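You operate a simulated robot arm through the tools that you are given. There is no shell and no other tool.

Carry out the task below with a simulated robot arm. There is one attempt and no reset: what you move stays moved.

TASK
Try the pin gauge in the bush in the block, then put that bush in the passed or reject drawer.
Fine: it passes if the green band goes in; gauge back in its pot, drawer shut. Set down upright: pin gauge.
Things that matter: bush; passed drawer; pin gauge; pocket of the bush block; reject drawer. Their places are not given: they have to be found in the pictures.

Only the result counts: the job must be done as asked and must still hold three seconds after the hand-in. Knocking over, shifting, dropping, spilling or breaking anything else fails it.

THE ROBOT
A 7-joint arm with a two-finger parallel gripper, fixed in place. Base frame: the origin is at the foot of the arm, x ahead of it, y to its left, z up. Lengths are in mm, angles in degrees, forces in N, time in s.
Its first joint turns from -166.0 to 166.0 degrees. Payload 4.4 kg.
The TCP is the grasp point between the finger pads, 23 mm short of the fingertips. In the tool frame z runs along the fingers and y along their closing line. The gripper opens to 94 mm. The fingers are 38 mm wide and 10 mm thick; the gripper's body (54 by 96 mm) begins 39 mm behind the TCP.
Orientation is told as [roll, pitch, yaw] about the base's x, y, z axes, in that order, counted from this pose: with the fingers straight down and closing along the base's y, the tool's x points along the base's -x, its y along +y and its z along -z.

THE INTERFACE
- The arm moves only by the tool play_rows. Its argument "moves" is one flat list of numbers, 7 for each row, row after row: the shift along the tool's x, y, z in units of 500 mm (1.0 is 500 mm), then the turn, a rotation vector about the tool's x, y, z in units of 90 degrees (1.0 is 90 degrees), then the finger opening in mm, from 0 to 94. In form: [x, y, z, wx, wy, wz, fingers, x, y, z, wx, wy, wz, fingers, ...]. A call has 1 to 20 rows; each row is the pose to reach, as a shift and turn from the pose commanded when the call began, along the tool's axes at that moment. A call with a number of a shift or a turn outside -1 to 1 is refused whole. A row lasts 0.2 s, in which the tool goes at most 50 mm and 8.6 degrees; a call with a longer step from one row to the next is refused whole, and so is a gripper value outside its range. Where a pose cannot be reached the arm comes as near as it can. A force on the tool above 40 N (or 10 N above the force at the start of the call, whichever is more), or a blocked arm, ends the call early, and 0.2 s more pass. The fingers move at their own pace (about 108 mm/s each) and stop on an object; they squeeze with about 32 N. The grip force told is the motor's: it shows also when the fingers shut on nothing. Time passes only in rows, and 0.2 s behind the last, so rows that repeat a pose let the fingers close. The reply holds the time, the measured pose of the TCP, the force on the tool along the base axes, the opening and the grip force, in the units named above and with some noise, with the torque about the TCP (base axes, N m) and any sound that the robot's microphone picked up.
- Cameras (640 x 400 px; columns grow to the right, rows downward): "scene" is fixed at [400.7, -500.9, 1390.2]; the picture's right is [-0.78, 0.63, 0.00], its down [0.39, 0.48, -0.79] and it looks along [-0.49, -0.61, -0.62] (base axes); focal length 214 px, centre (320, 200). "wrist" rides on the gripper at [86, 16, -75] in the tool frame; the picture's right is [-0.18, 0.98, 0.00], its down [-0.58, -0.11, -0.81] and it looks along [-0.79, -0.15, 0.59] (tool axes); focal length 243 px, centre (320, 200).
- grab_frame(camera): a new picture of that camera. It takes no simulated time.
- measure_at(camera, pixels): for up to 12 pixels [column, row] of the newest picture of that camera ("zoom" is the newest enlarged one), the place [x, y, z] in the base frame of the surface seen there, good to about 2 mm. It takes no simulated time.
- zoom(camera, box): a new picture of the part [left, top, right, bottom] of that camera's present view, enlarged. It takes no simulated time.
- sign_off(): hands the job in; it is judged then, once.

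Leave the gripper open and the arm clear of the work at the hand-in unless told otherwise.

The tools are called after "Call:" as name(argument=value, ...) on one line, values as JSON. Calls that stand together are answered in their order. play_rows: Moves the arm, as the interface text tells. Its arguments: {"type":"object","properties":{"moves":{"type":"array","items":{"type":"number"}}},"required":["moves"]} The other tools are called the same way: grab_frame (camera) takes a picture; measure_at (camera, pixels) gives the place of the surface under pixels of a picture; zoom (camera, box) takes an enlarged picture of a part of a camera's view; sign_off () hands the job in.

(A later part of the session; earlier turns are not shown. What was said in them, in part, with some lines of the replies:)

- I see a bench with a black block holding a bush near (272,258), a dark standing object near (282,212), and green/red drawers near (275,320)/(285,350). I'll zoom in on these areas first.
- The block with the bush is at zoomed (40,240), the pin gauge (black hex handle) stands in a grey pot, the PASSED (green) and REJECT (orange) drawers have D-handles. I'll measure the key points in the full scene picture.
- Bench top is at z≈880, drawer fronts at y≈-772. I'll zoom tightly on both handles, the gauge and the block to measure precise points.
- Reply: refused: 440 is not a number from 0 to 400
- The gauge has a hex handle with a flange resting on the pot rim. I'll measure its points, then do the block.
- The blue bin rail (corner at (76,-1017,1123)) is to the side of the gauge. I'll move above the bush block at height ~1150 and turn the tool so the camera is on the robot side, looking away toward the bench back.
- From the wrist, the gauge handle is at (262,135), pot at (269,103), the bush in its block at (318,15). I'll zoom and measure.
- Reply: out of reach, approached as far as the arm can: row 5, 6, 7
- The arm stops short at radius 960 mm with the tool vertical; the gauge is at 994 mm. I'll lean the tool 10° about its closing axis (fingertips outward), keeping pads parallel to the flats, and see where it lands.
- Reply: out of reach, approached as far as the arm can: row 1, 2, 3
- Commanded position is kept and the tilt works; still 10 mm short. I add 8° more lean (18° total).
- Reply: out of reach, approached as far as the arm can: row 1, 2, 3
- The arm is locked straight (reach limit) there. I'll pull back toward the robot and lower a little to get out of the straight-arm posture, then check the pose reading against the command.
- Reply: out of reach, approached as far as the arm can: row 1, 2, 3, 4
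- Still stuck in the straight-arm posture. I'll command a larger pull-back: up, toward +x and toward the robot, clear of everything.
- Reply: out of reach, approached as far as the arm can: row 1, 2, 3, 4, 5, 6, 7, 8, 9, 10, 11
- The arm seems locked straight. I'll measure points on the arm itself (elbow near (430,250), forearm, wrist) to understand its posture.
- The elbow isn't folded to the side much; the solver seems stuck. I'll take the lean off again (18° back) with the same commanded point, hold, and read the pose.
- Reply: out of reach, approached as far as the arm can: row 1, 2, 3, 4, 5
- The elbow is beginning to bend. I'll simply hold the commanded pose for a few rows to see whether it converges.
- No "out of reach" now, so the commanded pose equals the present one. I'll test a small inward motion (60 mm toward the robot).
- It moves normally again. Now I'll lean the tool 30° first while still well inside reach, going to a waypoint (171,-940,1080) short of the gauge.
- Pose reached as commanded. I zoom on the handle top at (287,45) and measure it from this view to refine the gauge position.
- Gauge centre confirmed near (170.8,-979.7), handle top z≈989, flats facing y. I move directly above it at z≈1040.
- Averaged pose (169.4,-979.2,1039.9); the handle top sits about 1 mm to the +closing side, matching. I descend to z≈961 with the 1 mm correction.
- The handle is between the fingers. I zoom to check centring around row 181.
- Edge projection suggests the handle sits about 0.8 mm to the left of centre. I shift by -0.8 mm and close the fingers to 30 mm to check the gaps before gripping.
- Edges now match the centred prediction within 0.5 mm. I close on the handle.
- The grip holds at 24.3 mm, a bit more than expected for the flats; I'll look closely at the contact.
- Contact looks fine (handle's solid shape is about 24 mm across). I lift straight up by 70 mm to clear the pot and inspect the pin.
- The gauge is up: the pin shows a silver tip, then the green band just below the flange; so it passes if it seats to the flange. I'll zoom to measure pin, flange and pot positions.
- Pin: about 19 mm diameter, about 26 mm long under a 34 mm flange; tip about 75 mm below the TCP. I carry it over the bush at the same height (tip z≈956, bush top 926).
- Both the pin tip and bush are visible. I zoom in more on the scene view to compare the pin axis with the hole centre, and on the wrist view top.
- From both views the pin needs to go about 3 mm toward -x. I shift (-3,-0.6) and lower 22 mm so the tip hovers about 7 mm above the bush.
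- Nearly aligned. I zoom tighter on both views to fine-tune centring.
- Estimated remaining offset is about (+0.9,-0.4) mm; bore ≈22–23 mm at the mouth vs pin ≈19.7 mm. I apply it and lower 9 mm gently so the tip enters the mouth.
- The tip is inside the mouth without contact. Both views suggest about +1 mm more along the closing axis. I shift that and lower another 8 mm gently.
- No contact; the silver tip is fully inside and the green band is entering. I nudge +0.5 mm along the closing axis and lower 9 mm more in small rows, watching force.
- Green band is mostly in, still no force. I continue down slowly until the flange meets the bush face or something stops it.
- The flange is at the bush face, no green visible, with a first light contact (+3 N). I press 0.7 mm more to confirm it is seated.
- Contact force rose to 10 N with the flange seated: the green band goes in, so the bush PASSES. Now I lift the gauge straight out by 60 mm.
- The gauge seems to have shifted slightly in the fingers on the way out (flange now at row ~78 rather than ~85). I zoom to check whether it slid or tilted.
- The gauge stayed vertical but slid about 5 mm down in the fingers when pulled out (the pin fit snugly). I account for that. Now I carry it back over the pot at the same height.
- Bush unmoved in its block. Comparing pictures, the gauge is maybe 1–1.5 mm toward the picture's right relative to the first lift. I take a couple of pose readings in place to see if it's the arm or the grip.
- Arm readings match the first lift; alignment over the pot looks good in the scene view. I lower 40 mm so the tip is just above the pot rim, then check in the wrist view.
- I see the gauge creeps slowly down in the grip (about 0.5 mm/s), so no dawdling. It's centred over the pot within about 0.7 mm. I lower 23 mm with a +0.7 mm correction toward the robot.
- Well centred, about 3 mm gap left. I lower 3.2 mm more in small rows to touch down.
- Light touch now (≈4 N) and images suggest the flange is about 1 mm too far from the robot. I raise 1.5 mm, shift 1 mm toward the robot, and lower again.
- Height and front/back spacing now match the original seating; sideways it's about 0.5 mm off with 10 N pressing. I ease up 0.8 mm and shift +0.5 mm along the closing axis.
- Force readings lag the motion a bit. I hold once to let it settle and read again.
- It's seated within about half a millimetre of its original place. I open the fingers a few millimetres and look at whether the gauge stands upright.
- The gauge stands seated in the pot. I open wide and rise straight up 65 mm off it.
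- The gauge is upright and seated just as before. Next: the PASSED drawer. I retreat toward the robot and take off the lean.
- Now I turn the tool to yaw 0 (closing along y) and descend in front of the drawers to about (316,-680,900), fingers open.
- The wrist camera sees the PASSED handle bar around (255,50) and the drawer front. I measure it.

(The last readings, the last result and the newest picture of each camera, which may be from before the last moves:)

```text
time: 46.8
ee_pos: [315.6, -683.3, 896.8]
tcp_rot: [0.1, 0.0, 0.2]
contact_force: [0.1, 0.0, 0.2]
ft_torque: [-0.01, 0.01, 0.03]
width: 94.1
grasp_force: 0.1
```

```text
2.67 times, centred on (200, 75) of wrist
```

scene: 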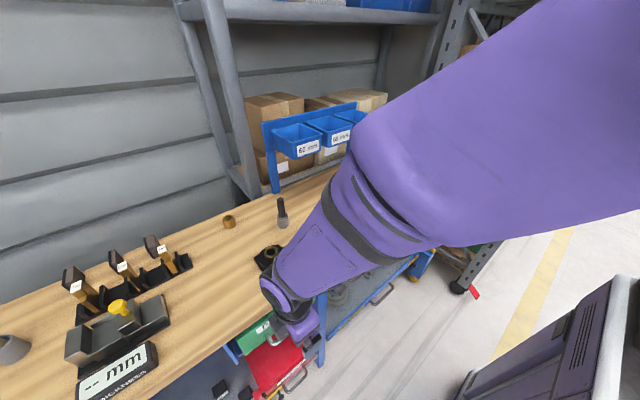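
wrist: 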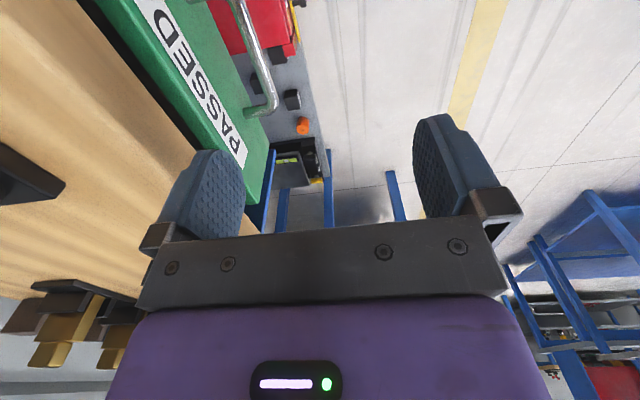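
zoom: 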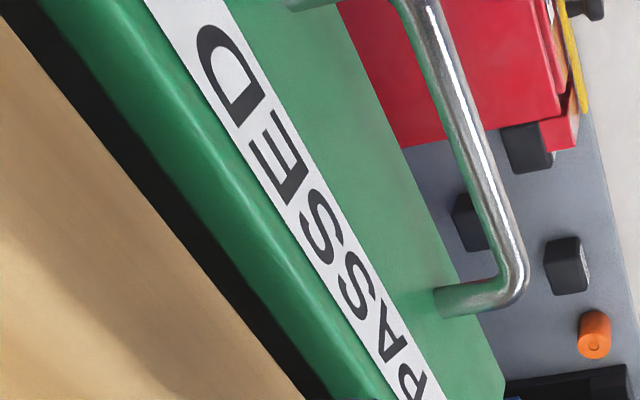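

Bar centre ≈ (y -739, z 746), about 12 mm thick, 27 mm in front of the drawer face (y≈-772). With the fingers fully open I'll put the rear finger into that gap (TCP y≈-702) and descend to z≈755.

Call:
play_rows(moves=[-0.0008, -0.019, 0, 0, 0, 0, 94, -0.0008, -0.0374, 0.02, 0, 0, 0, 94, -0.0008, -0.0374, 0.07, 0, 0, 0, 94, -0.0008, -0.0374, 0.12, 0, 0, 0, 94, -0.0008, -0.0374, 0.17, 0, 0, 0, 94, -0.0008, -0.0374, 0.2, 0, 0, 0, 94, -0.0008, -0.0374, 0.2, 0, 0, 0, 94])

Call:
grab_frame(camera="wrist")

Call:
grab_frame(camera="scene")

```text
time: 48.4
ee_pos: [317.2, -699.4, 797.3]
tcp_rot: [-0.1, -0.1, -0.1]
contact_force: [-0.1, -0.5, 0.1]
ft_torque: [0.0, 0.02, -0.02]
width: 94.0
grasp_force: 0.0
```

```text
taken
```

wrist: 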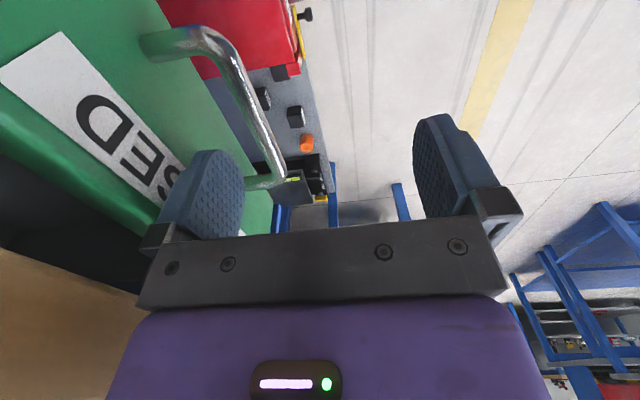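

```text
taken
```

scene: 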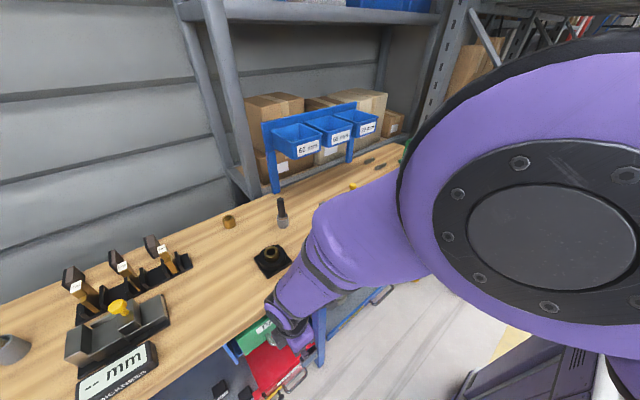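

Rear finger is above the gap. I measure the finger and the bar to confirm clearance.

Call:
measure_at(camera="wrist", pixels=[[235, 180], [240, 200], [215, 158], [205, 165], [225, 60], [245, 100], [262, 140], [275, 175], [180, 60], [120, 100], [200, 35], [160, 45]])

Call:
play_rows(moves=[0, 0, 0, 0, 0, 0, 94])

Call:
zoom(camera="wrist", box=[130, 0, 330, 240])

```text
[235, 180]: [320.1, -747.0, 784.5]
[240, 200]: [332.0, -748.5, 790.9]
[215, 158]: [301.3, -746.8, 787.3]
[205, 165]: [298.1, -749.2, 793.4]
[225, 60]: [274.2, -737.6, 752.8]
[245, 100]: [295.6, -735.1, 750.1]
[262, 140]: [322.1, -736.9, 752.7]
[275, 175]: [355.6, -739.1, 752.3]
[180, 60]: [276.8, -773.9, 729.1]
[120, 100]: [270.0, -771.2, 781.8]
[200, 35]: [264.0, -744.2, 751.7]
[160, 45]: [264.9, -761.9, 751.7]
```

```text
time: 48.8
ee_pos: [317.0, -700.2, 797.0]
tcp_rot: [0.1, 0.0, 0.1]
contact_force: [-0.1, 0.3, 0.4]
ft_torque: [-0.02, 0.02, -0.02]
width: 94.0
grasp_force: 0.1
```

```text
1.67 times, centred on (230, 120) of wrist
```

zoom: 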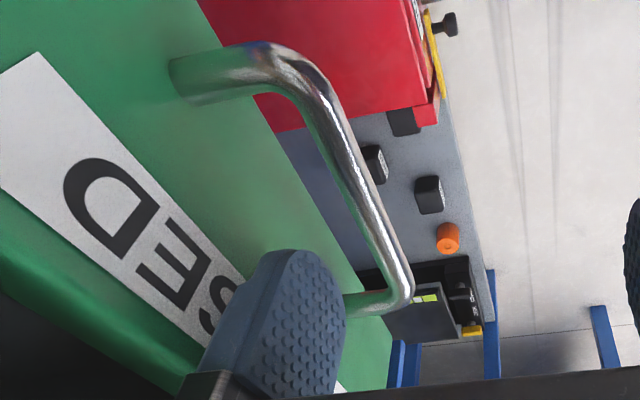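

Finger inner face y≈-747.5, bar back ≈-743.5, drawer face ≈-772: clear on both sides. I descend 42 mm so the finger is behind the bar.

Call:
play_rows(moves=[0, 0, 0.028, 0, 0, 0, 94, 0, 0, 0.056, 0, 0, 0, 94, 0, 0, 0.084, 0, 0, 0, 94, 0, 0, 0.084, 0, 0, 0, 94])

Call:
grab_frame(camera="wrist")

```text
time: 49.8
ee_pos: [316.1, -700.0, 755.4]
tcp_rot: [-0.1, 0.0, -0.1]
contact_force: [0.4, 0.0, -0.3]
ft_torque: [-0.01, 0.02, 0.03]
width: 93.9
grasp_force: 0.1
```

```text
taken
```

wrist: 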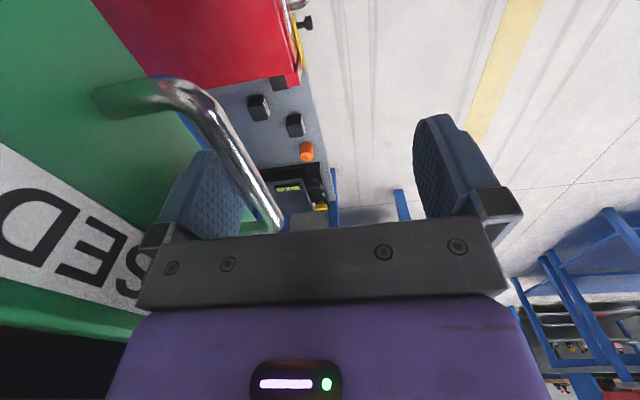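

The rear finger is behind the bar. I pull toward +y gently, 30 mm first.

Call:
play_rows(moves=[0, 0.01, 0, 0, 0, 0, 94, 0, 0.02, 0, 0, 0, 0, 94, 0, 0.035, 0, 0, 0, 0, 94, 0, 0.05, 0, 0, 0, 0, 94, 0, 0.07, 0, 0, 0, 0, 94, 0, 0.07, 0, 0, 0, 0, 94])

Call:
grab_frame(camera="wrist")

```text
time: 51.2
ee_pos: [317.3, -664.4, 754.8]
tcp_rot: [0.0, 0.0, 0.0]
contact_force: [0.4, -0.3, 0.5]
ft_torque: [-0.02, -0.02, -0.04]
width: 94.4
grasp_force: 0.0
```

```text
taken
```

wrist: 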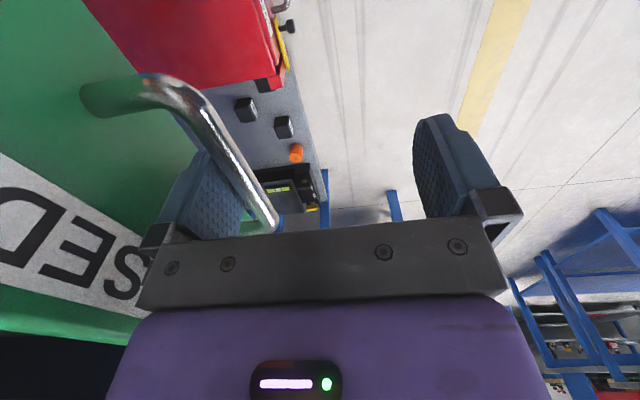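

The drawer follows with little force. I pull another 125 mm.

Call:
play_rows(moves=[0, 0.02, 0, 0, 0, 0, 94, 0, 0.05, 0, 0, 0, 0, 94, 0, 0.08, 0, 0, 0, 0, 94, 0, 0.11, 0, 0, 0, 0, 94, 0, 0.14, 0, 0, 0, 0, 94, 0, 0.17, 0, 0, 0, 0, 94, 0, 0.2, 0, 0, 0, 0, 94, 0, 0.225, 0, 0, 0, 0, 94, 0, 0.24, 0, 0, 0, 0, 94, 0, 0.25, 0, 0, 0, 0, 94, 0, 0.25, 0, 0, 0, 0, 94])

Call:
grab_frame(camera="wrist")

Call:
grab_frame(camera="scene")

```text
time: 53.6
ee_pos: [315.7, -539.9, 756.2]
tcp_rot: [0.1, 0.0, 0.1]
contact_force: [0.5, 0.1, 0.2]
ft_torque: [0.0, 0.01, 0.01]
width: 93.8
grasp_force: 0.0
```

```text
taken
```

wrist: 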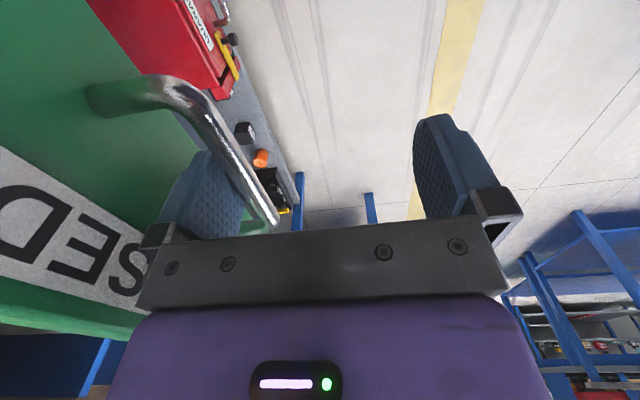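

```text
taken
```

scene: 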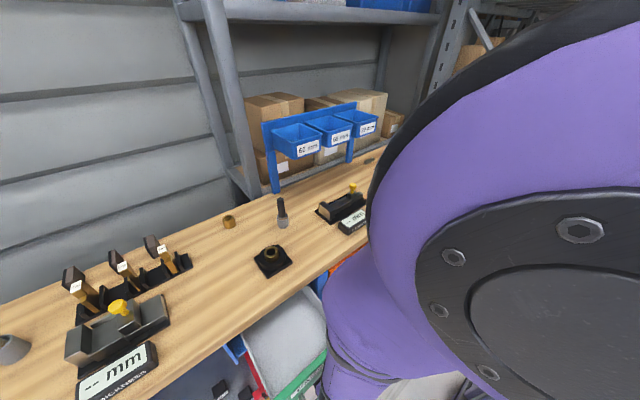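

The drawer is open about 155 mm (grey interior visible at (290,330)). I ease the finger 5 mm off the bar and lift straight up.

Call:
play_rows(moves=[0, -0.01, 0, 0, 0, 0, 94, 0, -0.01, -0.03, 0, 0, 0, 94, 0, -0.01, -0.08, 0, 0, 0, 94, 0, -0.01, -0.16, 0, 0, 0, 94, 0, -0.01, -0.24, 0, 0, 0, 94, 0, -0.01, -0.32, 0, 0, 0, 94, 0, -0.01, -0.4, 0, 0, 0, 94, 0, -0.01, -0.48, 0, 0, 0, 94, 0, -0.01, -0.48, 0, 0, 0, 94])

Call:
grab_frame(camera="scene")

Call:
grab_frame(camera="wrist")

```text
time: 55.6
ee_pos: [316.9, -545.3, 994.3]
tcp_rot: [0.0, 0.0, 0.0]
contact_force: [0.3, 0.1, 0.2]
ft_torque: [0.02, -0.01, 0.01]
width: 94.1
grasp_force: 0.1
```

```text
taken
```

scene: 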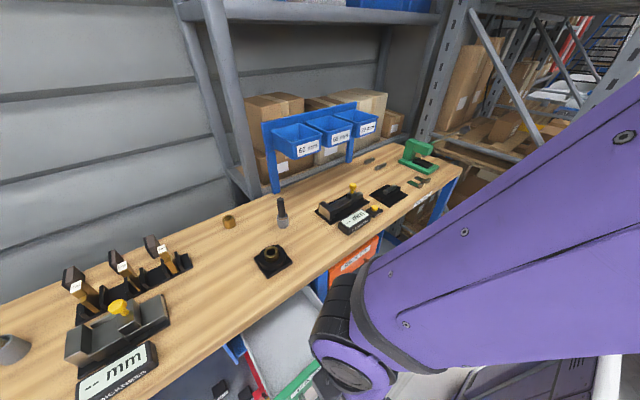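

```text
taken
```

wrist: 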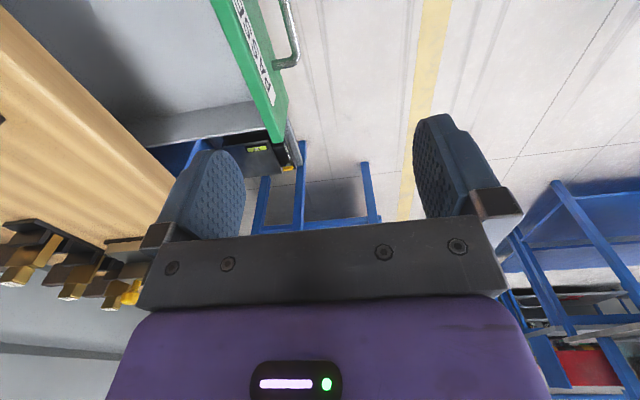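

Drawer is open and empty in view. I measure its floor, front wall, side wall.

Call:
measure_at(camera="wrist", pixels=[[180, 60], [220, 90], [130, 40], [235, 40], [250, 80], [270, 135], [190, 125], [210, 118], [100, 20], [60, 40], [245, 20], [215, 5]])

Call:
measure_at(camera="scene", pixels=[[290, 335], [270, 345], [300, 320], [310, 345], [295, 385], [305, 375], [250, 350], [305, 300], [285, 360], [270, 380]])

Call:
zoom(camera="scene", box=[230, 280, 350, 400])

```text
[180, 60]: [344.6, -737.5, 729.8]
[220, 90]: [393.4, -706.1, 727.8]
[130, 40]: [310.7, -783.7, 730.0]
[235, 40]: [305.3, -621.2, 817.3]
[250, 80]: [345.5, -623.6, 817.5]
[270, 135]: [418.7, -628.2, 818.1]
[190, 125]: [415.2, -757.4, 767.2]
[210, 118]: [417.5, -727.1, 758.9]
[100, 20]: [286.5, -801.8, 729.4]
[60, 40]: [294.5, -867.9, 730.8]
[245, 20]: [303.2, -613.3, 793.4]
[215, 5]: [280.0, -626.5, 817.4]
```

```text
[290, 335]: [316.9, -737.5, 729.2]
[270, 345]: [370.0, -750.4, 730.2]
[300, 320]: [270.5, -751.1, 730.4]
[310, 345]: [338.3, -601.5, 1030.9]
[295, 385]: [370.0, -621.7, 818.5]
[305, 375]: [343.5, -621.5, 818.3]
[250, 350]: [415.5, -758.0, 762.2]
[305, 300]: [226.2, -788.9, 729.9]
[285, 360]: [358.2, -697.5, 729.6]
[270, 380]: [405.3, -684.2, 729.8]
```

```text
3.33 times, centred on (290, 340) of scene
```

zoom: 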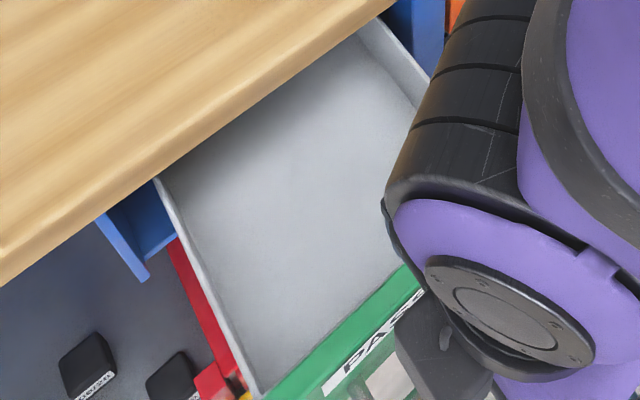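

Drawer floor z≈730, inside x≈218–416, accessible y from -770 to -628. Now to fetch the bush: I move above it at (271,-869,1010), turning to yaw -90 (closing along x).

Call:
play_rows(moves=[0.0076, -0.054, -0.0026, 0, 0, 0.0833, 94, 0.0153, -0.1079, -0.0052, 0, 0, 0.1667, 94, 0.023, -0.1619, -0.0078, 0, 0, 0.25, 94, 0.0306, -0.2158, -0.0105, 0, 0, 0.3333, 94, 0.0383, -0.2698, -0.0131, 0, 0, 0.4167, 94, 0.0459, -0.3237, -0.0157, 0, 0, 0.5, 94, 0.0536, -0.3777, -0.0183, 0, 0, 0.5833, 94, 0.0612, -0.4316, -0.0209, 0, 0, 0.6667, 94, 0.0689, -0.4856, -0.0235, 0, 0, 0.75, 94, 0.0765, -0.5395, -0.0262, 0, 0, 0.8333, 94, 0.0842, -0.5935, -0.0288, 0, 0, 0.9167, 94, 0.0918, -0.6474, -0.0314, 0, 0, 1.0, 94, 0.0918, -0.6474, -0.0314, 0, 0, 1.0, 94])

Call:
play_rows(moves=[0, 0, 0, 0, 0, 0, 94])

Call:
grab_frame(camera="wrist")

Call:
grab_frame(camera="scene")

```text
time: 58.4
ee_pos: [270.9, -869.0, 1011.7]
tcp_rot: [-0.1, 0.0, -89.9]
contact_force: [-0.1, -0.3, 0.7]
ft_torque: [0.01, -0.03, -0.01]
width: 93.9
grasp_force: 0.0
```

```text
time: 58.8
ee_pos: [269.8, -869.5, 1011.0]
tcp_rot: [0.1, 0.0, -90.0]
contact_force: [-0.1, 0.4, -0.8]
ft_torque: [-0.01, -0.02, -0.03]
width: 94.3
grasp_force: 0.0
```

```text
taken
```

wrist: 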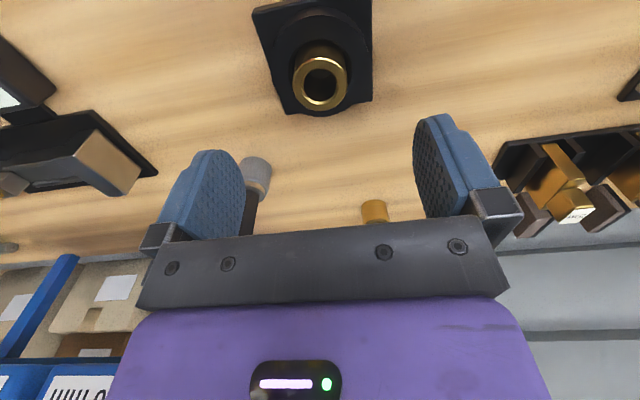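

```text
taken
```

scene: 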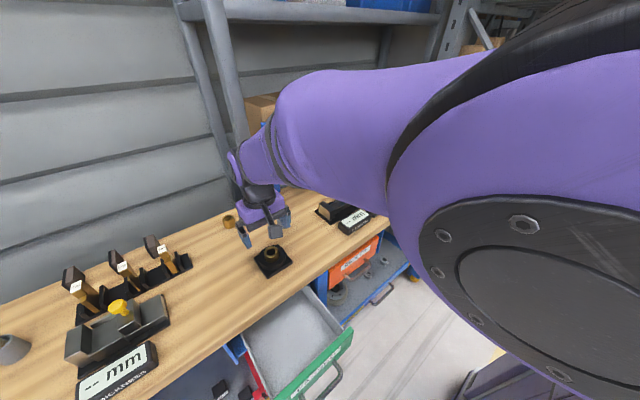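

The bush rim appears at about (320,83) where the tool axis predicts (319.7,84.8). I zoom to verify.

Call:
zoom(camera="wrist", box=[280, 55, 360, 115])

```text
6.67 times, centred on (320, 85) of wrist
```

zoom: 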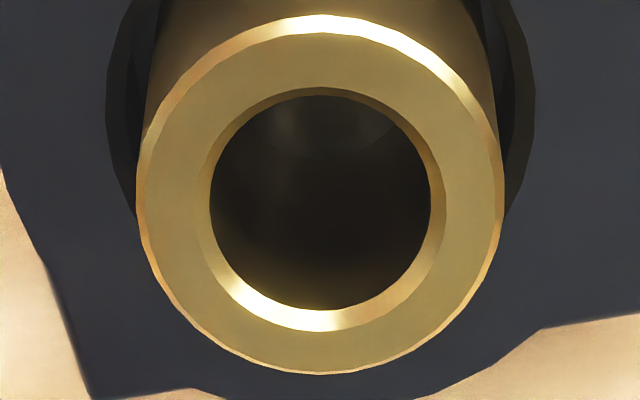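

Centred within 0.3 mm. I descend to TCP z≈936 (fingertips ≈913, just above the block ring at 908), opening 60 mm.

Call:
play_rows(moves=[0, 0, 0.04, 0, 0, 0, 75, 0, 0, 0.08, 0, 0, 0, 60, 0, 0, 0.12, 0, 0, 0, 60, 0, 0, 0.14, 0, 0, 0, 60, 0, 0, 0.1506, 0, 0, 0, 60, 0, 0, 0.1506, 0, 0, 0, 60])

Call:
play_rows(moves=[0, 0, 0, 0, 0, 0, 60])

Call:
grab_frame(camera="wrist")

Call:
zoom(camera="scene", box=[240, 220, 304, 284])

```text
time: 60.2
ee_pos: [269.6, -869.6, 937.5]
tcp_rot: [0.0, 0.0, -90.0]
contact_force: [-0.3, 1.0, -0.5]
ft_torque: [-0.03, -0.03, 0.03]
width: 60.0
grasp_force: 0.0
```

```text
time: 60.6
ee_pos: [270.1, -870.4, 937.3]
tcp_rot: [0.0, -0.1, -90.0]
contact_force: [0.2, 1.4, 0.5]
ft_torque: [0.03, -0.03, 0.0]
width: 59.9
grasp_force: 0.1
```

```text
taken
```

wrist: 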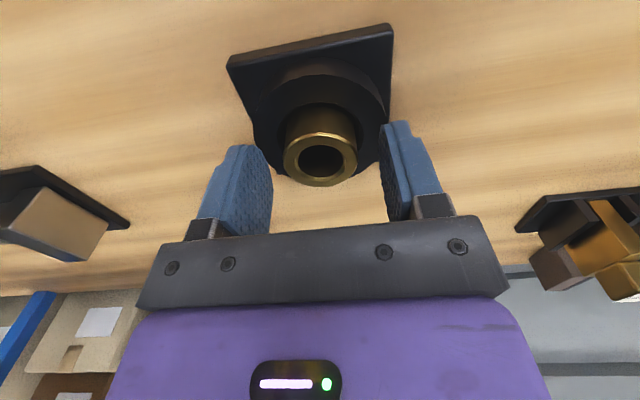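

```text
6.25 times, centred on (272, 252) of scene
```

zoom: 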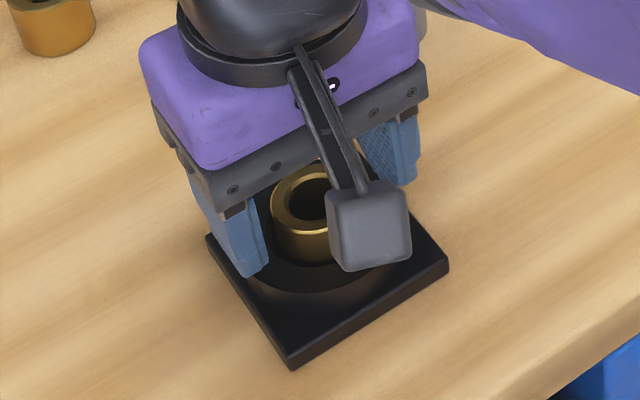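

Well centred. I lower 2.5 mm and close on the bush.

Call:
play_rows(moves=[0, 0, 0.005, 0, 0, 0, 50, 0, 0, 0.005, 0, 0, 0, 42, 0, 0, 0.005, 0, 0, 0, 25, 0, 0, 0.005, 0, 0, 0, 25, 0, 0, 0.005, 0, 0, 0, 25])

Call:
grab_frame(camera="wrist")

Call:
zoom(camera="scene", box=[240, 220, 304, 284])

```text
time: 61.8
ee_pos: [269.1, -870.2, 935.1]
tcp_rot: [0.0, 0.0, -89.9]
contact_force: [-0.8, -0.4, 0.1]
ft_torque: [-0.04, 0.0, 0.0]
width: 37.2
grasp_force: 32.1
```

```text
taken
```

wrist: 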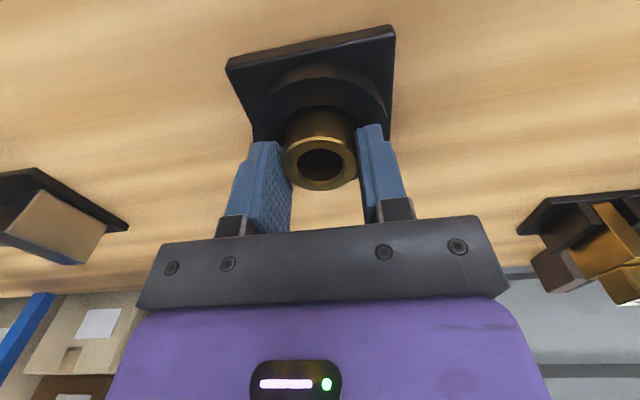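

```text
6.25 times, centred on (272, 252) of scene
```

zoom: 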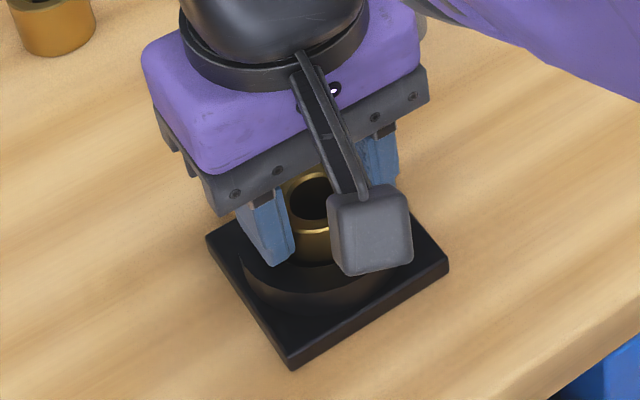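

Gripped at 37.2 mm. I lift straight up 55 mm out of the pocket.

Call:
play_rows(moves=[0, 0, -0.01, 0, 0, 0, 25, 0, 0, -0.04, 0, 0, 0, 25, 0, 0, -0.08, 0, 0, 0, 25, 0, 0, -0.11, 0, 0, 0, 25])

Call:
grab_frame(camera="wrist")

Call:
zoom(camera="scene", box=[240, 210, 304, 284])

```text
time: 62.8
ee_pos: [271.4, -869.1, 988.1]
tcp_rot: [0.1, -0.1, -90.0]
contact_force: [-0.4, -0.5, -2.9]
ft_torque: [0.03, 0.04, 0.01]
width: 37.2
grasp_force: 31.8
```

```text
taken
```

wrist: 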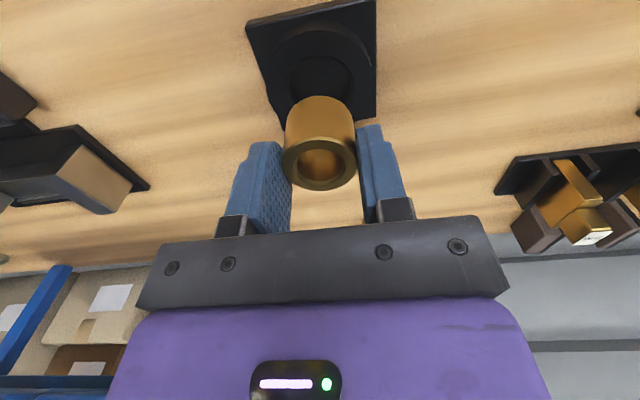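

```text
5.41 times, centred on (272, 247) of scene
```

zoom: 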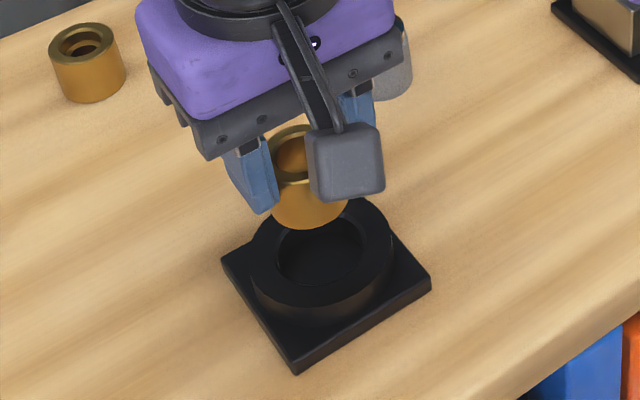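

The bush is out. I measure its bottom edge and top to know its height.

Call:
measure_at(camera="wrist", pixels=[[320, 99], [320, 105], [320, 120], [320, 135], [320, 143], [320, 186], [305, 150], [320, 85]])

Call:
measure_at(camera="scene", pixels=[[268, 250], [268, 247], [267, 243], [266, 240], [264, 252]])

```text
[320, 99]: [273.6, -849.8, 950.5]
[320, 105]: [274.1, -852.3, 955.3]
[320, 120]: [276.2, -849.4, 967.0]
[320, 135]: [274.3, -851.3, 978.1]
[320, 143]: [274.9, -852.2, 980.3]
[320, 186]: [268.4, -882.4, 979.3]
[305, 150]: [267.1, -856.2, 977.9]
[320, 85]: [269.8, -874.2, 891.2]
```

```text
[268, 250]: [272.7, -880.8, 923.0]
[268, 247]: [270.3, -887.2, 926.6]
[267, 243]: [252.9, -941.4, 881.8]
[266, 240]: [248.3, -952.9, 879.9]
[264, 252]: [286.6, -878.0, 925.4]
```

Bush is about 31–35 mm tall; its bottom sits about 42 mm below the TCP. I carry it over the open drawer to (316,-697) and down to z≈790 in one go.

Call:
play_rows(moves=[0.05, 0.013, 0, 0, 0, 0, 25, 0.12, 0.031, 0, 0, 0, 0, 25, 0.19, 0.05, 0, 0, 0, 0, 25, 0.26, 0.068, 0, 0, 0, 0, 25, 0.32, 0.084, 0, 0, 0, 0, 25, 0.344, 0.09, 0.03, 0, 0, 0, 25, 0.344, 0.09, 0.1, 0, 0, 0, 25, 0.344, 0.09, 0.18, 0, 0, 0, 25, 0.344, 0.09, 0.26, 0, 0, 0, 25, 0.344, 0.09, 0.33, 0, 0, 0, 25, 0.344, 0.09, 0.38, 0, 0, 0, 25, 0.344, 0.09, 0.4, 0, 0, 0, 25])

Call:
grab_frame(camera="wrist")

Call:
grab_frame(camera="scene")

```text
time: 65.4
ee_pos: [316.4, -698.8, 788.9]
tcp_rot: [0.0, 0.0, -90.1]
contact_force: [-0.9, 0.1, -1.5]
ft_torque: [0.02, 0.02, 0.0]
width: 37.2
grasp_force: 32.4
```

```text
taken
```

wrist: 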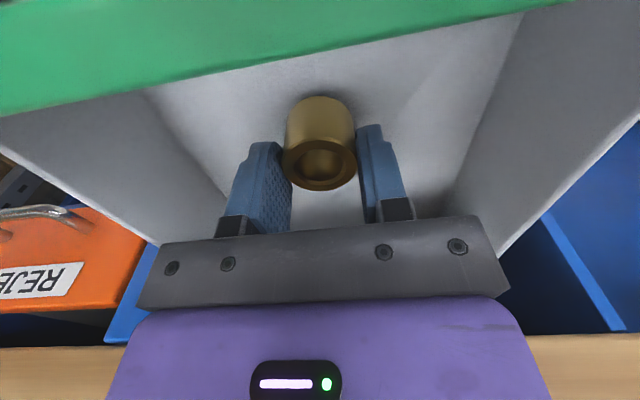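

```text
taken
```

scene: 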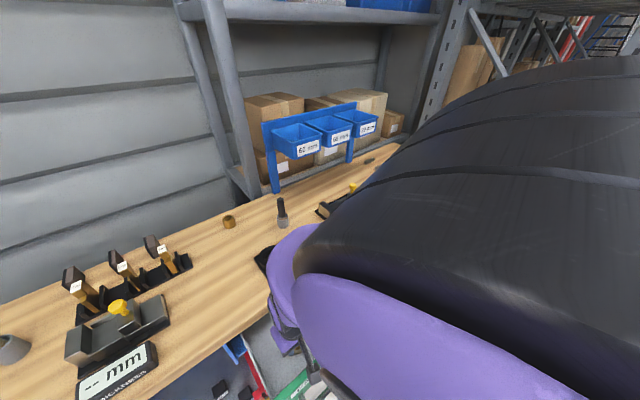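

The bush is inside the drawer. I measure bush bottom and the floor beneath it.

Call:
measure_at(camera="wrist", pixels=[[320, 99], [320, 102], [320, 110], [320, 143], [320, 88], [260, 100], [380, 100], [320, 70], [200, 70], [320, 57]])

```text
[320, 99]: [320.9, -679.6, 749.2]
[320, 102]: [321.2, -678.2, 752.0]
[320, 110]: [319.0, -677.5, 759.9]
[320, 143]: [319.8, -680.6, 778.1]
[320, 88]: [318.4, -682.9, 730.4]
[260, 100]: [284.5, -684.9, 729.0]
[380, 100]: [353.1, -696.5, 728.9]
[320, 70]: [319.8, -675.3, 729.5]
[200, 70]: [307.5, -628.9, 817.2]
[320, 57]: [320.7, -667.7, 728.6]
```

Bush bottom ≈748, floor ≈729. I lower 16 mm, then creep.

Call:
play_rows(moves=[0, 0, 0.016, 0, 0, 0, 25, 0, 0, 0.028, 0, 0, 0, 25, 0, 0, 0.032, 0, 0, 0, 25, 0, 0, 0.032, 0, 0, 0, 25])

Call:
measure_at(camera="wrist", pixels=[[320, 99], [320, 102], [320, 88]])

Call:
grab_frame(camera="wrist")

```text
time: 66.4
ee_pos: [317.1, -698.2, 772.6]
tcp_rot: [-0.1, 0.0, -90.0]
contact_force: [0.7, 0.4, -1.7]
ft_torque: [0.0, -0.01, 0.01]
width: 37.3
grasp_force: 31.6
```

```text
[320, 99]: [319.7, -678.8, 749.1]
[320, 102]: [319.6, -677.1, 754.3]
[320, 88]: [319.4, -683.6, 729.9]
```

```text
taken
```

wrist: 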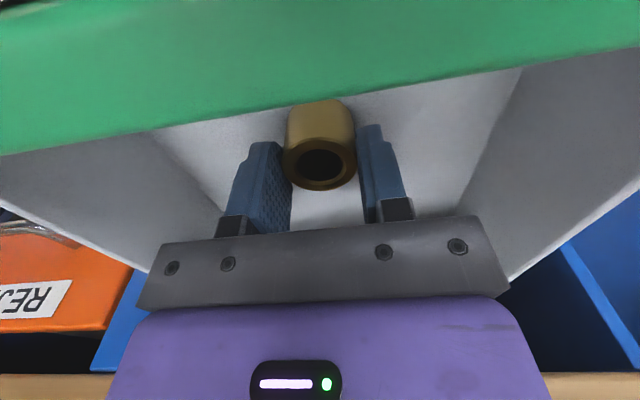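

No contact yet. I creep down 1 mm at a time, up to 3 mm.

Call:
play_rows(moves=[0, 0, 0.002, 0, 0, 0, 25, 0, 0, 0.004, 0, 0, 0, 25, 0, 0, 0.004, 0, 0, 0, 25])

```text
time: 67.2
ee_pos: [316.7, -698.8, 772.5]
tcp_rot: [0.0, -0.1, -89.9]
contact_force: [3.1, -0.3, 15.2]
ft_torque: [0.2, -0.22, -0.07]
width: 37.2
grasp_force: 31.6
```

It touched the drawer floor (15 N). I relax 1 mm up and open the fingers.

Call:
play_rows(moves=[0, 0, -0.002, 0, 0, 0, 25, 0, 0, -0.002, 0, 0, 0, 40, 0, 0, -0.002, 0, 0, 0, 50, 0, 0, -0.002, 0, 0, 0, 60, 0, 0, -0.002, 0, 0, 0, 60])

Call:
grab_frame(camera="wrist")

```text
time: 68.4
ee_pos: [315.3, -698.1, 772.6]
tcp_rot: [0.0, 0.0, -90.1]
contact_force: [-0.3, -0.8, -0.1]
ft_torque: [0.01, -0.01, -0.01]
width: 59.9
grasp_force: 0.0
```

```text
taken
```

wrist: 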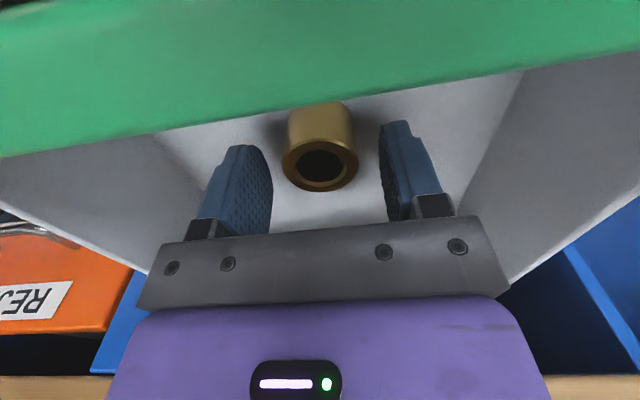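

The bush stands free on the drawer floor. I rise straight up, then look from above.

Call:
play_rows(moves=[0, 0, -0.03, 0, 0, 0, 60, 0, 0, -0.09, 0, 0, 0, 60, 0, 0, -0.17, 0, 0, 0, 60, 0, 0, -0.25, 0, 0, 0, 60, 0, 0, -0.33, 0, 0, 0, 60, 0, 0, -0.38, 0, 0, 0, 60, 0, 0, -0.38, 0, 0, 0, 60])

Call:
grab_frame(camera="wrist")

Call:
grab_frame(camera="scene")

```text
time: 70.0
ee_pos: [311.6, -695.2, 962.5]
tcp_rot: [0.1, 0.0, -90.0]
contact_force: [-0.3, 0.1, -0.4]
ft_torque: [0.01, 0.03, 0.02]
width: 59.8
grasp_force: 0.1
```

```text
taken
```

wrist: 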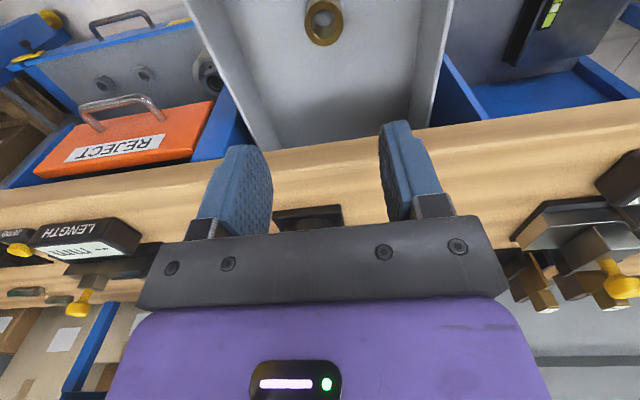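

```text
taken
```

scene: 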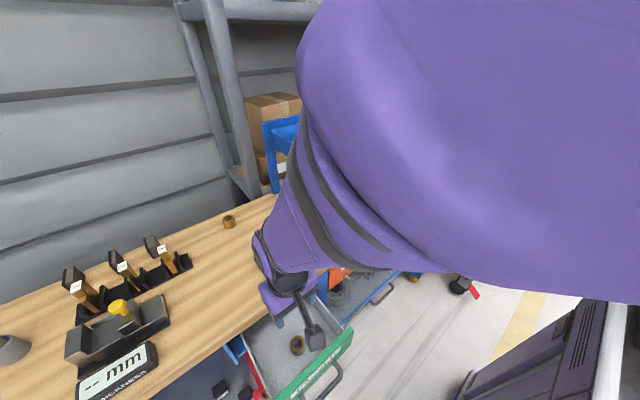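

The bush stands in the drawer (scene (297,343)). Now I go in front of the drawer, (316,-515), close the fingers, and later push the handle bar to shut it.

Call:
play_rows(moves=[0.06, 0.002, 0, 0, 0, 0, 40, 0.13, 0.004, 0, 0, 0, 0, 20, 0.2, 0.006, 0, 0, 0, 0, 0, 0.27, 0.008, 0, 0, 0, 0, 0, 0.34, 0.009, 0, 0, 0, 0, 0, 0.36, 0.009, 0.02, 0, 0, 0, 0, 0.36, 0.009, 0.09, 0, 0, 0, 0, 0.36, 0.009, 0.16, 0, 0, 0, 0, 0.36, 0.009, 0.2, 0, 0, 0, 0, 0.36, 0.009, 0.2, 0, 0, 0, 0])

Call:
grab_frame(camera="wrist")

Call:
grab_frame(camera="scene")

```text
time: 72.2
ee_pos: [318.8, -518.8, 861.8]
tcp_rot: [0.0, 0.0, -90.0]
contact_force: [-0.2, 0.0, 0.0]
ft_torque: [0.0, 0.04, 0.01]
width: 0.0
grasp_force: 31.9
```

```text
taken
```

wrist: 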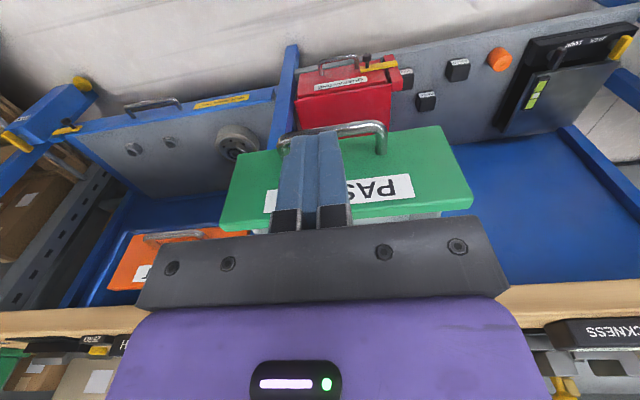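

```text
taken
```

scene: 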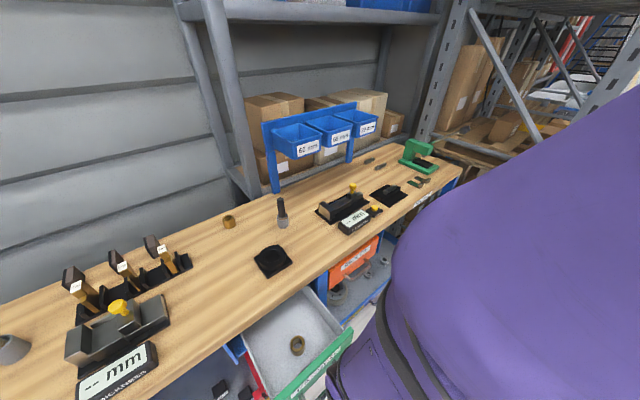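

I measure the handle bar and the front from here before descending to push.

Call:
measure_at(camera="wrist", pixels=[[370, 126], [300, 134], [384, 145], [420, 150], [260, 180], [360, 215], [310, 145], [325, 138]])

Call:
measure_at(camera="scene", pixels=[[298, 342], [298, 352], [298, 347], [320, 358], [290, 383], [272, 262]])

Call:
zoom(camera="scene", box=[240, 290, 360, 400])

```text
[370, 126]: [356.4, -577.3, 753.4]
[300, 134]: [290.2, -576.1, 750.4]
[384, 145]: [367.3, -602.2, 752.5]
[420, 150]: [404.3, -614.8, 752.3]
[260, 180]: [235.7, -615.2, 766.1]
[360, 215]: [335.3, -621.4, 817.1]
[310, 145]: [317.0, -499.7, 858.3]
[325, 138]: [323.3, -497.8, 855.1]
```

```text
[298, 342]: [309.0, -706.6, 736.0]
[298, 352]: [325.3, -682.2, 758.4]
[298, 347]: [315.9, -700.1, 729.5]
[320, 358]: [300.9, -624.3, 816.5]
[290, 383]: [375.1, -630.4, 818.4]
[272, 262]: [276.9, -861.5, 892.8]
```

```text
3.64 times, centred on (300, 345) of scene
```

zoom: 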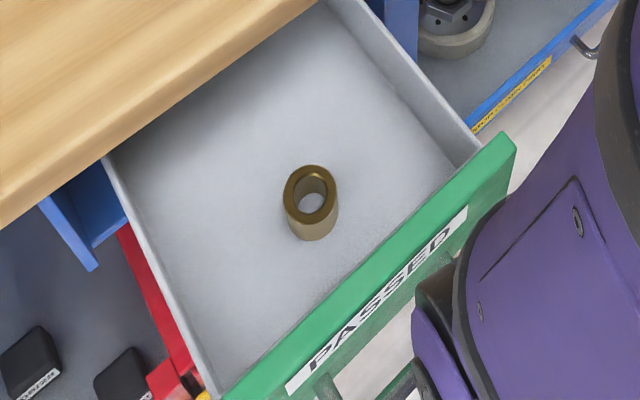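

Bar front at y≈-576, z≈747–753. I descend 105 mm so closed fingertips are at bar height, about 38 mm in front of it.

Call:
play_rows(moves=[0, 0, 0.05, 0, 0, 0, 0, 0, 0, 0.11, 0, 0, 0, 0, 0, 0, 0.17, 0, 0, 0, 0, 0, 0, 0.21, 0, 0, 0, 0, 0, 0, 0.21, 0, 0, 0, 0])

Call:
grab_frame(camera="wrist")

```text
time: 73.4
ee_pos: [318.0, -515.3, 759.1]
tcp_rot: [0.0, 0.0, -90.0]
contact_force: [0.5, 0.7, 0.0]
ft_torque: [0.02, -0.02, -0.01]
width: 0.0
grasp_force: 31.8
```

```text
taken
```

wrist: 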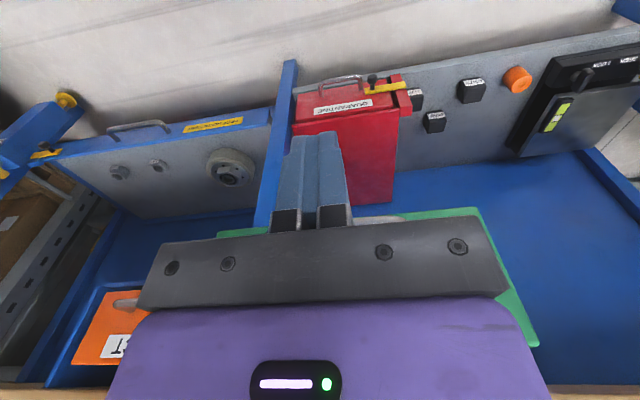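

Now I push slowly in -y: approach, touch the bar gently, then push on at ≤40 mm/s.

Call:
play_rows(moves=[-0.024, 0, 0, 0, 0, 0, 0, -0.048, 0, 0, 0, 0, 0, 0, -0.068, 0, 0, 0, 0, 0, 0, -0.078, 0, 0, 0, 0, 0, 0, -0.086, 0, 0, 0, 0, 0, 0, -0.096, 0, 0, 0, 0, 0, 0, -0.108, 0, 0, 0, 0, 0, 0, -0.122, 0, 0, 0, 0, 0, 0, -0.136, 0, 0, 0, 0, 0, 0, -0.152, 0, 0, 0, 0, 0, 0, -0.168, 0, 0, 0, 0, 0, 0, -0.184, 0, 0, 0, 0, 0, 0, -0.2, 0, 0, 0, 0, 0, 0, -0.216, 0, 0, 0, 0, 0, 0, -0.232, 0, 0, 0, 0, 0, 0, -0.248, 0, 0, 0, 0, 0, 0, -0.264, 0, 0, 0, 0, 0, 0, -0.28, 0, 0, 0, 0, 0, 0, -0.296, 0, 0, 0, 0, 0, 0, -0.306, 0, 0, 0, 0, 0, 0])

Call:
grab_frame(camera="scene")

Call:
grab_frame(camera="wrist")

```text
time: 77.6
ee_pos: [319.6, -670.5, 757.4]
tcp_rot: [0.0, 0.0, -90.0]
contact_force: [-0.8, -0.9, 0.2]
ft_torque: [0.02, 0.04, 0.02]
width: 0.0
grasp_force: 31.6
```

```text
taken
```

scene: 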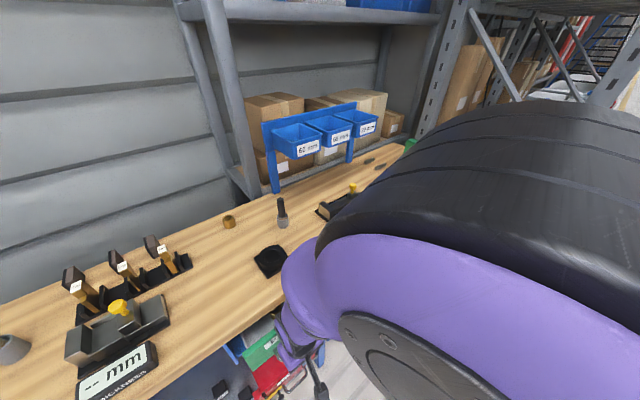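

```text
taken
```

wrist: 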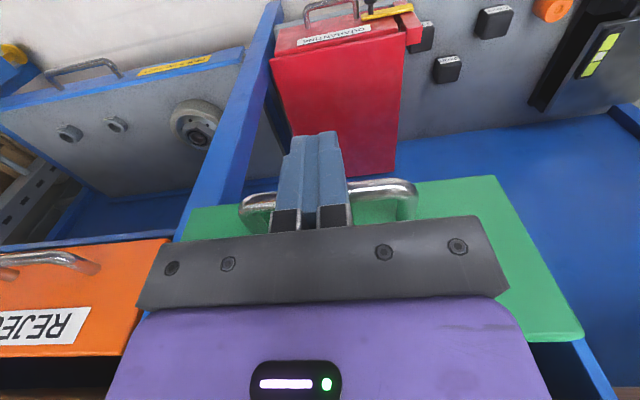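

Drawer is following; about 43 mm left. I continue, slowing near the end.

Call:
play_rows(moves=[-0.012, 0, 0, 0, 0, 0, 0, -0.026, 0, 0, 0, 0, 0, 0, -0.04, 0, 0, 0, 0, 0, 0, -0.052, 0, 0, 0, 0, 0, 0, -0.062, 0, 0, 0, 0, 0, 0, -0.07, 0, 0, 0, 0, 0, 0, -0.076, 0, 0, 0, 0, 0, 0, -0.08, 0, 0, 0, 0, 0, 0, -0.084, 0, 0, 0, 0, 0, 0, -0.084, 0, 0, 0, 0, 0, 0])

Call:
grab_frame(camera="wrist")

Call:
grab_frame(camera="scene")

```text
time: 79.8
ee_pos: [319.3, -711.9, 757.1]
tcp_rot: [0.0, 0.0, -90.0]
contact_force: [-0.9, 0.9, -0.3]
ft_torque: [0.01, 0.01, 0.01]
width: 0.0
grasp_force: 31.9
```

```text
taken
```

wrist: 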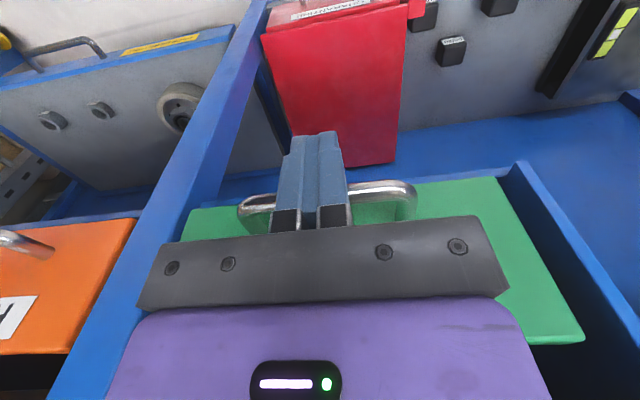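

```text
taken
```

scene: 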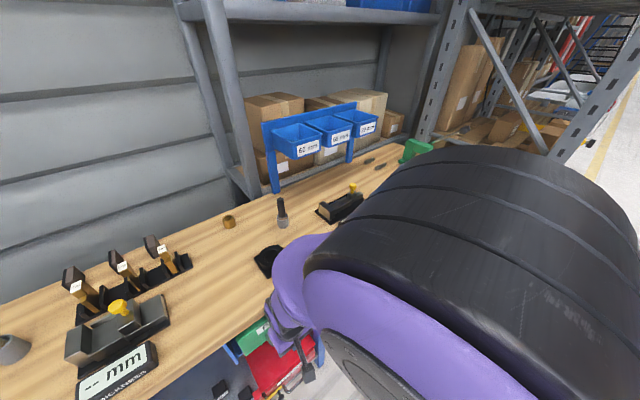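

No end stop felt yet. I measure the drawer face and bar against their closed positions (face y≈-772.5, bar ≈-737).

Call:
measure_at(camera="wrist", pixels=[[380, 190], [260, 200], [470, 230], [500, 260], [540, 300], [440, 205], [225, 215], [415, 210], [530, 190], [210, 200]])

```text
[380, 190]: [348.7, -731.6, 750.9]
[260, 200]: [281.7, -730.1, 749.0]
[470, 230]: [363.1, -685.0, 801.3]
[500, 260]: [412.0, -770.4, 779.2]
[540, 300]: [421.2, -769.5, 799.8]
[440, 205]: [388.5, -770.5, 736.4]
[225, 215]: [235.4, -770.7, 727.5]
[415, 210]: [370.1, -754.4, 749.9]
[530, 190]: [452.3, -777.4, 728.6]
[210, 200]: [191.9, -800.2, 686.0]
```

Face reads -770.3 versus about -772.6 when shut, so about 2 mm remain. I push in 1 mm rows up to 4 mm, watching force.

Call:
play_rows(moves=[-0.002, 0, 0, 0, 0, 0, 0, -0.004, 0, 0, 0, 0, 0, 0, -0.006, 0, 0, 0, 0, 0, 0, -0.006, 0, 0, 0, 0, 0, 0])

Call:
grab_frame(camera="wrist")

Call:
measure_at(camera="wrist", pixels=[[380, 190], [260, 200], [500, 260], [540, 300], [440, 205], [225, 215]])

```text
time: 80.8
ee_pos: [320.0, -714.3, 756.1]
tcp_rot: [0.0, 0.2, -90.0]
contact_force: [-1.2, 24.6, 8.1]
ft_torque: [0.06, 0.19, 0.02]
width: 0.1
grasp_force: 31.7
```

```text
taken
```

wrist: 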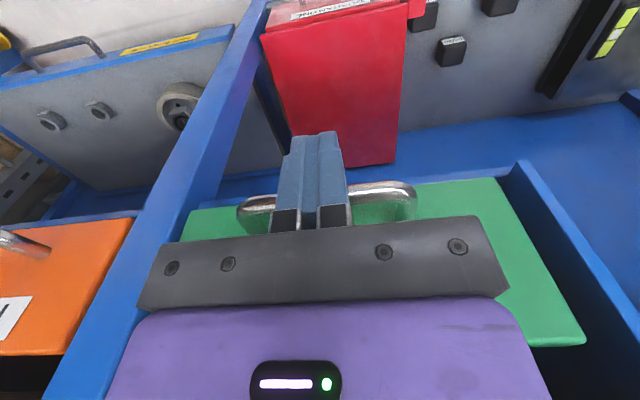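

```text
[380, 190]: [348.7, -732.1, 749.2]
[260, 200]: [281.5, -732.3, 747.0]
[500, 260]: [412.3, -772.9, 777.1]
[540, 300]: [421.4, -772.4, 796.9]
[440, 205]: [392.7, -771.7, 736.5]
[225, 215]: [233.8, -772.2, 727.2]
```

25 N end-stop force; the face is back at -772.4: the drawer is shut. I back away 80 mm in +y, rise, and open the gripper clear of everything.

Call:
play_rows(moves=[0.012, 0, 0, 0, 0, 0, 0, 0.06, 0, 0, 0, 0, 0, 0, 0.13, 0, 0, 0, 0, 0, 0, 0.18, 0, -0.04, 0, 0, 0, 0, 0.2, 0, -0.12, 0, 0, 0, 0, 0.2, 0, -0.2, 0, 0, 0, 0, 0.2, 0, -0.29, 0, 0, 0, 20, 0.2, 0, -0.38, 0, 0, 0, 60, 0.2, 0, -0.47, 0, 0, 0, 94, 0.2, 0, -0.56, 0, 0, 0, 94, 0.2, 0, -0.65, 0, 0, 0, 94, 0.2, 0, -0.74, 0, 0, 0, 94, 0.2, 0, -0.83, 0, 0, 0, 94, 0.2, 0, -0.9, 0, 0, 0, 94, 0.2, 0, -0.9, 0, 0, 0, 94])

Call:
grab_frame(camera="scene")

Call:
grab_frame(camera="wrist")

```text
time: 84.0
ee_pos: [318.8, -613.7, 1207.0]
tcp_rot: [0.0, -0.2, -90.0]
contact_force: [0.3, 0.4, -0.2]
ft_torque: [0.01, 0.02, 0.03]
width: 94.1
grasp_force: 0.0
```

```text
taken
```

scene: 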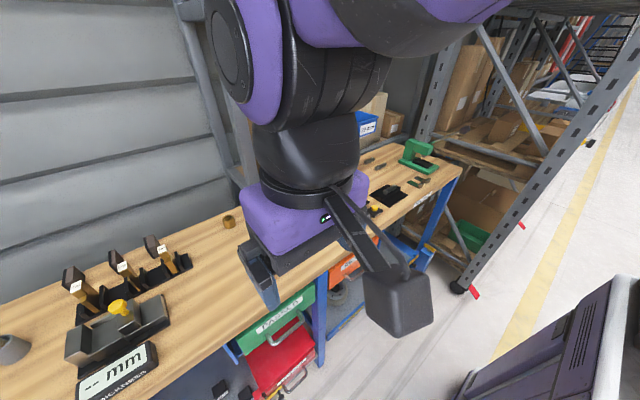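

```text
taken
```

wrist: 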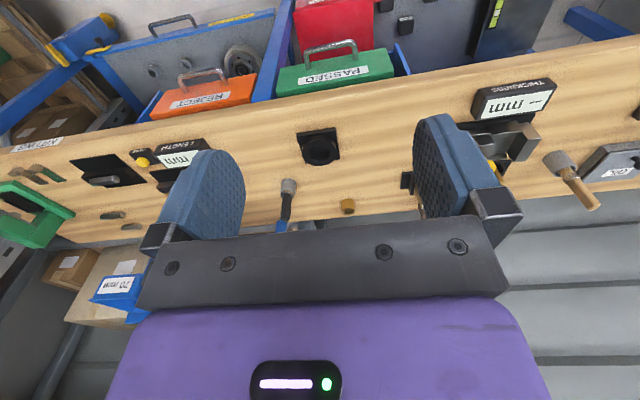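

Drawer shut, gauge in its pot (wrist (288,195)), block empty. I zoom in to verify the drawer and the gauge before handing in.

Call:
zoom(camera="wrist", box=[260, 160, 320, 240])

Call:
zoom(camera="wrist", box=[240, 30, 420, 120])

Call:
measure_at(camera="wrist", pixels=[[290, 95], [380, 80], [340, 90], [285, 225], [287, 205], [289, 188], [320, 150]])

Call:
measure_at(camera="scene", pixels=[[250, 345], [290, 320], [310, 295], [270, 330]])

```text
5.00 times, centred on (290, 200) of wrist
```

zoom: 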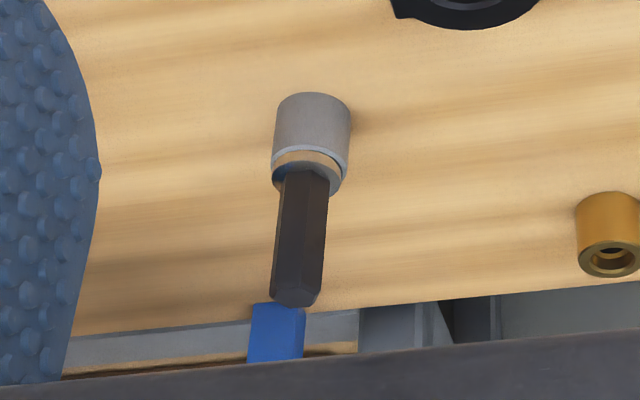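

```text
3.56 times, centred on (330, 75) of wrist
```

zoom: 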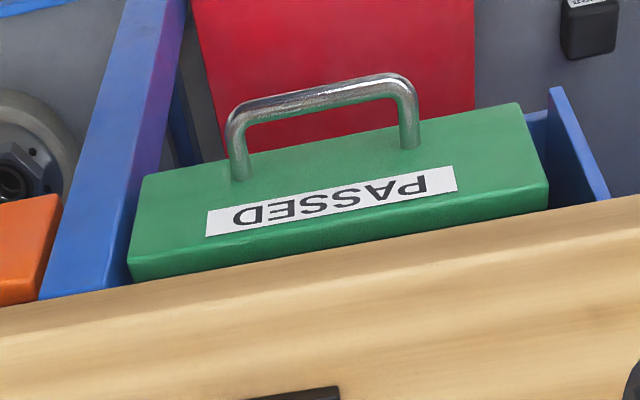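

```text
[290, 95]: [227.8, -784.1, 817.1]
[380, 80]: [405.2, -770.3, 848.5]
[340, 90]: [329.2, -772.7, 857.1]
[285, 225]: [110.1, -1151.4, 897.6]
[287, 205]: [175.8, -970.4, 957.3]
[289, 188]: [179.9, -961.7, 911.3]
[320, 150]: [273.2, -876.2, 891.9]
```

```text
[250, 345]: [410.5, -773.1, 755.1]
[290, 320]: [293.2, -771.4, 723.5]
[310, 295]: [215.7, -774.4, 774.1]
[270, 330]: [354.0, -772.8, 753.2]
```

The drawer face is at y≈-773 (shut), the gauge stands upright in its pot, the block pocket is empty, the gripper is open and the arm is clear. I hand in.

Call:
sign_off()

```text
The job is handed in.
```

The bush passed: the pin gauge went into it until the flange seated and no green was showing, with about 10 N of contact. I handed the job in, but no result has come back yet.

- **Gauge:** it is back upright in its pot, within about a millimetre of where it started. It crept a few millimetres down in the fingers while I carried it, but it did not tilt. It took a few small corrections, with up to 10 N of contact, to seat it back in the pot.
- **Bush:** it was set down standing on the floor of the passed drawer. I could not see it after the drawer closed, but I pushed slowly.
- **Passed drawer:** it is shut. I pushed until it hit the end stop, and the front measures back at its original position.
- **Arm:** it is raised clear of the bench with the gripper open.
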